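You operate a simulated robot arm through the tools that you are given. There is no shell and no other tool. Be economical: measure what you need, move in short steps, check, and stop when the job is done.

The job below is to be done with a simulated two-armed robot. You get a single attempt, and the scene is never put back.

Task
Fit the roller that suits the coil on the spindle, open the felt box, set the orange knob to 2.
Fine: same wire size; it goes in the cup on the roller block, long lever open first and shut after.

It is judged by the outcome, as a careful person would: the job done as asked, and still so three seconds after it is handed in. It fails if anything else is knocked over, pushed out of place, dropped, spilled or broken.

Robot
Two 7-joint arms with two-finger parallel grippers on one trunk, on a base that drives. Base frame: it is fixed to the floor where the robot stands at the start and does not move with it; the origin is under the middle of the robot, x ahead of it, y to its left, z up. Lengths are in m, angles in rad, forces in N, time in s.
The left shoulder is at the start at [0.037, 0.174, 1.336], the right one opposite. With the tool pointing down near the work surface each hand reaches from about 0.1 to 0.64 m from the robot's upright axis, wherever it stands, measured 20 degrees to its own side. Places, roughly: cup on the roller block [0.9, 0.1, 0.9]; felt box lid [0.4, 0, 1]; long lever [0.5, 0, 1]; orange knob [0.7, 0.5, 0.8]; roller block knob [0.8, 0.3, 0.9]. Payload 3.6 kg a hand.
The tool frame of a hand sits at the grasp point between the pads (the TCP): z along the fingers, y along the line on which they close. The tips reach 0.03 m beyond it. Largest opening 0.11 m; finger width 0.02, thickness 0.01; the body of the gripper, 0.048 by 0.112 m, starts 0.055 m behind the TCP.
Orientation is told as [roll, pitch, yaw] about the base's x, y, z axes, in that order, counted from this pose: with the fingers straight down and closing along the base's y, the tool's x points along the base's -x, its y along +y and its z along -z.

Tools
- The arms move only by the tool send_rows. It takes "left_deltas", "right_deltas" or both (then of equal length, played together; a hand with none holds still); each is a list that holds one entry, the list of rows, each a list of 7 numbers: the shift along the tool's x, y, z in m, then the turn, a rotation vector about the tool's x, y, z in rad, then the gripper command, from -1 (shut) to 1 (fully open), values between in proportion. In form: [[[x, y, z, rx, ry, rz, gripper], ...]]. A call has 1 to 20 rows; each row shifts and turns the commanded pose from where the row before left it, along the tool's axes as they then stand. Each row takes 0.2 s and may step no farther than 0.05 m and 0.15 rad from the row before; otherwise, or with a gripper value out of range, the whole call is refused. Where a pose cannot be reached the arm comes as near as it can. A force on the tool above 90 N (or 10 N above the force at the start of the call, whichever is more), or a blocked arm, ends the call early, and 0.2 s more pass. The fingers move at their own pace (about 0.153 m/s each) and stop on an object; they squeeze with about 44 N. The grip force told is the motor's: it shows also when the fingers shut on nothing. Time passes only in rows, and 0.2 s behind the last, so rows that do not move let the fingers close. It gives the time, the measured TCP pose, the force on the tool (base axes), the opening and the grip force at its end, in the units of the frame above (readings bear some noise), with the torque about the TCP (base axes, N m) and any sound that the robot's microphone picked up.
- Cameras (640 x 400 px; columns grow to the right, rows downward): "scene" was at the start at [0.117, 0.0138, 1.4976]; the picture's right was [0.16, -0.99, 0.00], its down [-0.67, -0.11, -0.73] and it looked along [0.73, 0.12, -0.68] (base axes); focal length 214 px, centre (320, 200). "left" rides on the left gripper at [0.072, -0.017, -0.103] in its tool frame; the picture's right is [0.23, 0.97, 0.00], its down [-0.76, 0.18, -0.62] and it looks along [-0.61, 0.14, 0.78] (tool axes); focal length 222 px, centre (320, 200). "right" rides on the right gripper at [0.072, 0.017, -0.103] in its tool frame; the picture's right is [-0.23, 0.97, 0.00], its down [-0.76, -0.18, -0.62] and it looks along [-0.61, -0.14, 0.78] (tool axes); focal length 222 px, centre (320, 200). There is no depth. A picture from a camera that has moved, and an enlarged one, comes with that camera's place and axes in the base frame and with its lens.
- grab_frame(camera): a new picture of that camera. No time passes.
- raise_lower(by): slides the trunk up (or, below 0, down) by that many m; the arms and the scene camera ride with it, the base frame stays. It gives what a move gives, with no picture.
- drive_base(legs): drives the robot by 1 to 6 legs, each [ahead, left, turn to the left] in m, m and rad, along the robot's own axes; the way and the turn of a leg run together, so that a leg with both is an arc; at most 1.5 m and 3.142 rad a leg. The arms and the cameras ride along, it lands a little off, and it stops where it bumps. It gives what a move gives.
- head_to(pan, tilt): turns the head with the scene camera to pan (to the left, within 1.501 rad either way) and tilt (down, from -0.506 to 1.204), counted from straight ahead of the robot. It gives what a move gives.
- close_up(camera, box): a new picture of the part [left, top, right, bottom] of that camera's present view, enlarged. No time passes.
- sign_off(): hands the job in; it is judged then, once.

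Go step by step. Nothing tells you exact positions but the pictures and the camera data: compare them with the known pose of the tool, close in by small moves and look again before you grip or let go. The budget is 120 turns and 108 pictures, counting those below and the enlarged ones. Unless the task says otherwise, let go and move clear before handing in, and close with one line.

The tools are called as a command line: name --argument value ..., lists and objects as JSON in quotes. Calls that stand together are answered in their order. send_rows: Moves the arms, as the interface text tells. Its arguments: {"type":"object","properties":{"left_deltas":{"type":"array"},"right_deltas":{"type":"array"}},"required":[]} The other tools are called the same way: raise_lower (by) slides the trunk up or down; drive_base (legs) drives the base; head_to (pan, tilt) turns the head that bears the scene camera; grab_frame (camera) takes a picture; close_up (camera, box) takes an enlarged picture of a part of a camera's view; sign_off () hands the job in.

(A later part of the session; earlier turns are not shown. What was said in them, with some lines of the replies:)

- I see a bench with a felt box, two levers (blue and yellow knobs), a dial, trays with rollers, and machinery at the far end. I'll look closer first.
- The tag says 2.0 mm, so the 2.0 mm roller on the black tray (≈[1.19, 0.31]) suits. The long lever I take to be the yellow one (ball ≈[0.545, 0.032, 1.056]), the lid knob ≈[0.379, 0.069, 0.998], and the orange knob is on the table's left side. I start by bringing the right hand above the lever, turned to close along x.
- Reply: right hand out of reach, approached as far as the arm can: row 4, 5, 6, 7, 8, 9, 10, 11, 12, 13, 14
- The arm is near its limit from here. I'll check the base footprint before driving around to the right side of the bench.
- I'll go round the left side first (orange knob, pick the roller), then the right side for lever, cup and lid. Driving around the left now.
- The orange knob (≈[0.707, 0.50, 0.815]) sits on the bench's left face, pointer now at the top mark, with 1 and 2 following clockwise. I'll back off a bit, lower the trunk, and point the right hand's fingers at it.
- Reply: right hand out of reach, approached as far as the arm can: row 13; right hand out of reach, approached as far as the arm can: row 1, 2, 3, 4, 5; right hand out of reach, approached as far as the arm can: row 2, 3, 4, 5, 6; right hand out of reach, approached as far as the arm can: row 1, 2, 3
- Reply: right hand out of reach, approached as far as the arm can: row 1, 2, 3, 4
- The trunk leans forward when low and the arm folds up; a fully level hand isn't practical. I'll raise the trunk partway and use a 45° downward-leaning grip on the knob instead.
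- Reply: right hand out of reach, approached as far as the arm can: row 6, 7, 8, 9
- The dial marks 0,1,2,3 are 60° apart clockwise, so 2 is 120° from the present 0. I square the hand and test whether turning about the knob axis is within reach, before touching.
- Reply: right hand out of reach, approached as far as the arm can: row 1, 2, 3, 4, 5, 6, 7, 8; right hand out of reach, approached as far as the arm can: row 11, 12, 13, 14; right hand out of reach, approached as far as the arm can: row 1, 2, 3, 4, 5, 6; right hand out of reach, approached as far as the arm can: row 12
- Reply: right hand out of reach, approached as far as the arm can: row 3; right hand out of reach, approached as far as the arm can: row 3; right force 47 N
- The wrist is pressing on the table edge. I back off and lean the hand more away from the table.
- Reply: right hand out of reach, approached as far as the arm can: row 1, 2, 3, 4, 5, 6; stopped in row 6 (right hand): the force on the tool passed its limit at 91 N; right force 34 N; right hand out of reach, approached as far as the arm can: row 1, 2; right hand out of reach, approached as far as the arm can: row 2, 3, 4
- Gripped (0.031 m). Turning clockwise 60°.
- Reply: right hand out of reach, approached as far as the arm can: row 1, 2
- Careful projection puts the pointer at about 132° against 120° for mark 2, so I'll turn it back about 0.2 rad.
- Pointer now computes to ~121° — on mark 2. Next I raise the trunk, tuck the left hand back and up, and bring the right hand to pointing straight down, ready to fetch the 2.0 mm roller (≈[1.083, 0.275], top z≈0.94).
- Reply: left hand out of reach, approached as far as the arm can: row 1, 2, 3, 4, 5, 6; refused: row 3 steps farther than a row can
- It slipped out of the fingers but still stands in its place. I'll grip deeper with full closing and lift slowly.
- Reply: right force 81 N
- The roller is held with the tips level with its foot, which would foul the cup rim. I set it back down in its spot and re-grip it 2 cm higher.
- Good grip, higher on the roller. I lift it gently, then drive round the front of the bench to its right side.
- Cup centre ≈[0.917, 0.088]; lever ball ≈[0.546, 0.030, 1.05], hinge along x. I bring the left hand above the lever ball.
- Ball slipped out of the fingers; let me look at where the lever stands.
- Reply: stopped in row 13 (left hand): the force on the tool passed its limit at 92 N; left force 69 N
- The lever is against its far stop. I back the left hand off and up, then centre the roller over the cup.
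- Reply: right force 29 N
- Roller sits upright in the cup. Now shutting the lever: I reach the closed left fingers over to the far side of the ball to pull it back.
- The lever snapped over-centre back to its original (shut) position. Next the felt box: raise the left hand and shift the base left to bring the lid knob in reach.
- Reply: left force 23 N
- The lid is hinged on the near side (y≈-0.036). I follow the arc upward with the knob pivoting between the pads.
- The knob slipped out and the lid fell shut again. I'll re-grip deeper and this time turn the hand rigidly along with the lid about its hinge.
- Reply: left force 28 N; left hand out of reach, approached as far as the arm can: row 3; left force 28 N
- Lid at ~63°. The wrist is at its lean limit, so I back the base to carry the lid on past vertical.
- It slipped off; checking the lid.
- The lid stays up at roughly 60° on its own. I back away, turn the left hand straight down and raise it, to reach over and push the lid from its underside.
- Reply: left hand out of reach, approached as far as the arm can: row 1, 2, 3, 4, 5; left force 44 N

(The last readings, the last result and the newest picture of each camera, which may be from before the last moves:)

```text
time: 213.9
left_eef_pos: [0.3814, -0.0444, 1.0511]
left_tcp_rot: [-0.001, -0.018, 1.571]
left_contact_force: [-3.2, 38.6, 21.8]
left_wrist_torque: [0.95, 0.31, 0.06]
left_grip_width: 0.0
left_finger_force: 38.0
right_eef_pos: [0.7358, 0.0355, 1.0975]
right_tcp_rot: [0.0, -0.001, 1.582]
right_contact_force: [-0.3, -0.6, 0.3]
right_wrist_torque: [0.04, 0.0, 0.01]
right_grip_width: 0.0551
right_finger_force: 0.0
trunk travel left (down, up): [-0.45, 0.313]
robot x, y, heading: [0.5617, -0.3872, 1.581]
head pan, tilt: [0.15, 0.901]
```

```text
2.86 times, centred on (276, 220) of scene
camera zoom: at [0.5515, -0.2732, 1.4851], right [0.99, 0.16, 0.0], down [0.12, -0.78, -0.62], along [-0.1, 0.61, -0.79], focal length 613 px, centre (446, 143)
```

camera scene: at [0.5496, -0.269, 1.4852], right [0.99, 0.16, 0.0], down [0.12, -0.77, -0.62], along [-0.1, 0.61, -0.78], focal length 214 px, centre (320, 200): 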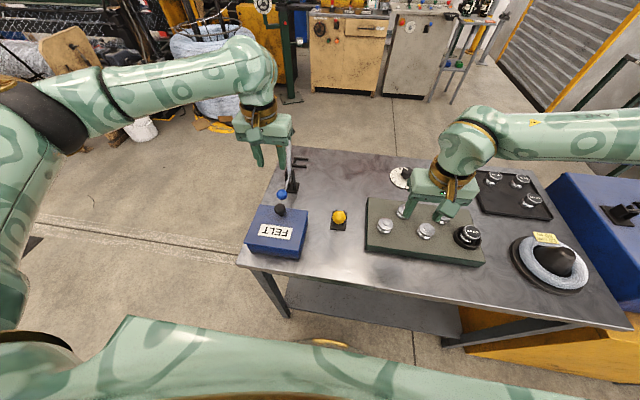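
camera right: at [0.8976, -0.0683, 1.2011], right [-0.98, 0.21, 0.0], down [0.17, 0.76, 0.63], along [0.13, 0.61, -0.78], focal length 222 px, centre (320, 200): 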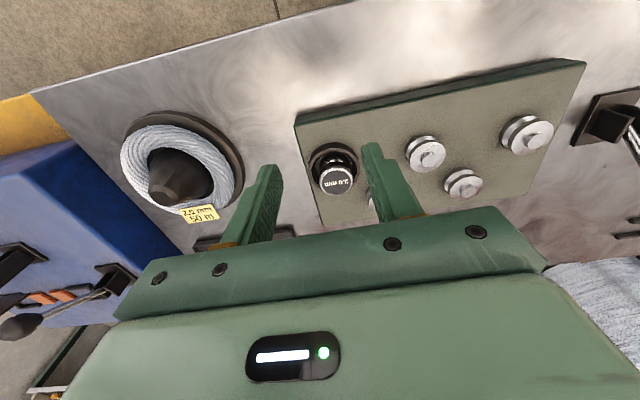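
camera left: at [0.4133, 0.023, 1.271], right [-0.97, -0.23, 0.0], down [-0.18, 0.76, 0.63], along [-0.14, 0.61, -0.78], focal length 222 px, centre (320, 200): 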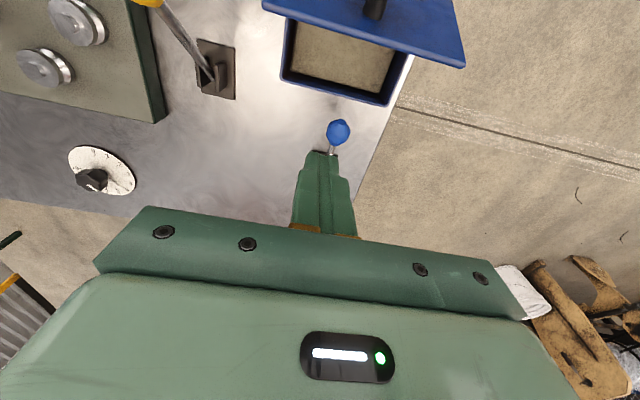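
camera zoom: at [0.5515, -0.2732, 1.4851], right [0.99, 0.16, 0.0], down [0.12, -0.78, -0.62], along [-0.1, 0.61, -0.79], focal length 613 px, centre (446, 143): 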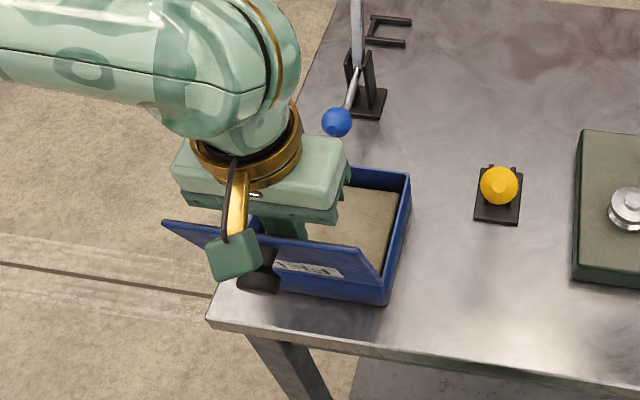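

The lid is now well past vertical against its stop. I release the pressure, raise the hand and back both arms clear.

send_rows --left_deltas '[[[-0.02, 0, 0, 0, 0, 0, -1], [-0.03, 0, 0, 0, 0, 0, -1], [0, 0, -0.04, 0, 0, 0, -1], [0, 0, -0.04, 0, 0, 0, -1], [0, 0, -0.04, 0, 0, 0, -1], [0, 0, 0, 0, 0, 0, -1]]]'

close_up --camera "scene" --box '[220, 150, 332, 290]'

```text
time: 215.3
left_eef_pos: [0.3799, -0.0015, 1.1696]
left_tcp_rot: [-0.002, -0.006, 1.571]
left_contact_force: [-0.4, 1.0, -0.6]
left_wrist_torque: [-0.03, 0.01, -0.02]
left_grip_width: 0.0001
left_finger_force: 38.2
right_eef_pos: [0.7331, 0.0326, 1.0982]
right_tcp_rot: [0.002, -0.006, 1.583]
right_contact_force: [0.8, -0.6, -0.5]
right_wrist_torque: [-0.01, 0.0, -0.01]
right_grip_width: 0.0551
right_finger_force: 0.0
trunk travel left (down, up): [-0.45, 0.313]
robot x, y, heading: [0.5593, -0.3874, 1.578]
head pan, tilt: [0.15, 0.901]
```

```text
2.86 times, centred on (276, 220) of scene
camera zoom: at [0.551, -0.279, 1.4852], right [0.99, 0.16, 0.0], down [0.12, -0.77, -0.62], along [-0.1, 0.61, -0.78], focal length 613 px, centre (446, 143)
```

zoom: 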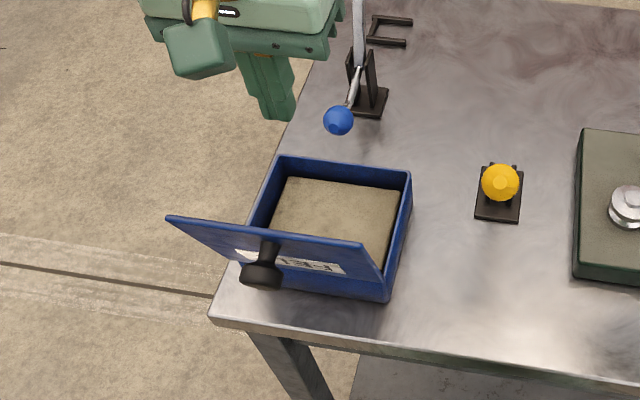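

drive_base --legs '[[-0.35, 0, 0]]'

head_to --pan -0.2 --tilt 0.7

grab_frame --camera "scene"

```text
time: 217.6
left_eef_pos: [0.3835, -0.3548, 1.1695]
left_tcp_rot: [-0.001, -0.006, 1.572]
left_contact_force: [-0.2, 0.0, 0.2]
left_wrist_torque: [0.01, 0.01, 0.0]
left_grip_width: 0.0001
left_finger_force: 37.5
right_eef_pos: [0.7371, -0.3186, 1.0981]
right_tcp_rot: [0.001, -0.007, 1.584]
right_contact_force: [0.4, -0.8, 0.1]
right_wrist_torque: [0.01, -0.01, 0.01]
right_grip_width: 0.055
right_finger_force: 0.0
trunk travel left (down, up): [-0.45, 0.313]
robot x, y, heading: [0.5653, -0.7384, 1.583]
head pan, tilt: [0.15, 0.901]
```

```text
time: 218.4
left_eef_pos: [0.3836, -0.353, 1.1694]
left_tcp_rot: [-0.001, -0.004, 1.571]
left_contact_force: [-0.2, -0.8, 0.6]
left_wrist_torque: [0.01, -0.01, -0.01]
left_grip_width: 0.0
left_finger_force: 37.5
right_eef_pos: [0.7369, -0.3193, 1.0986]
right_tcp_rot: [-0.001, -0.005, 1.583]
right_contact_force: [0.6, -0.4, 0.6]
right_wrist_torque: [0.0, -0.01, 0.0]
right_grip_width: 0.0551
right_finger_force: 0.0
trunk travel left (down, up): [-0.45, 0.313]
robot x, y, heading: [0.5635, -0.7366, 1.578]
head pan, tilt: [-0.201, 0.7]
```

```text
4 pictures are left
camera scene: at [0.5826, -0.6214, 1.5013], right [0.98, -0.19, 0.0], down [-0.12, -0.63, -0.76], along [0.14, 0.75, -0.65], focal length 214 px, centre (320, 200)
```

scene: 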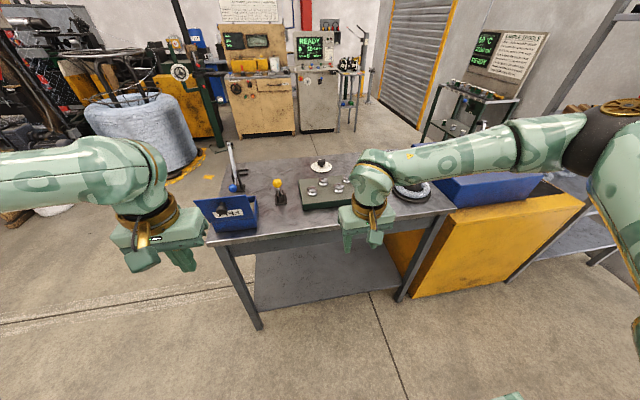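

The lid is standing open, the lever is back over, and the roller was upright in its cup and the knob on 2 when last seen; both hands are clear. Handing in.

sign_off

```text
The job is handed in.
```

The 2.0 mm roller is in the cup with the long (yellow) lever shut again, the felt box is open, and the orange knob is on 2.
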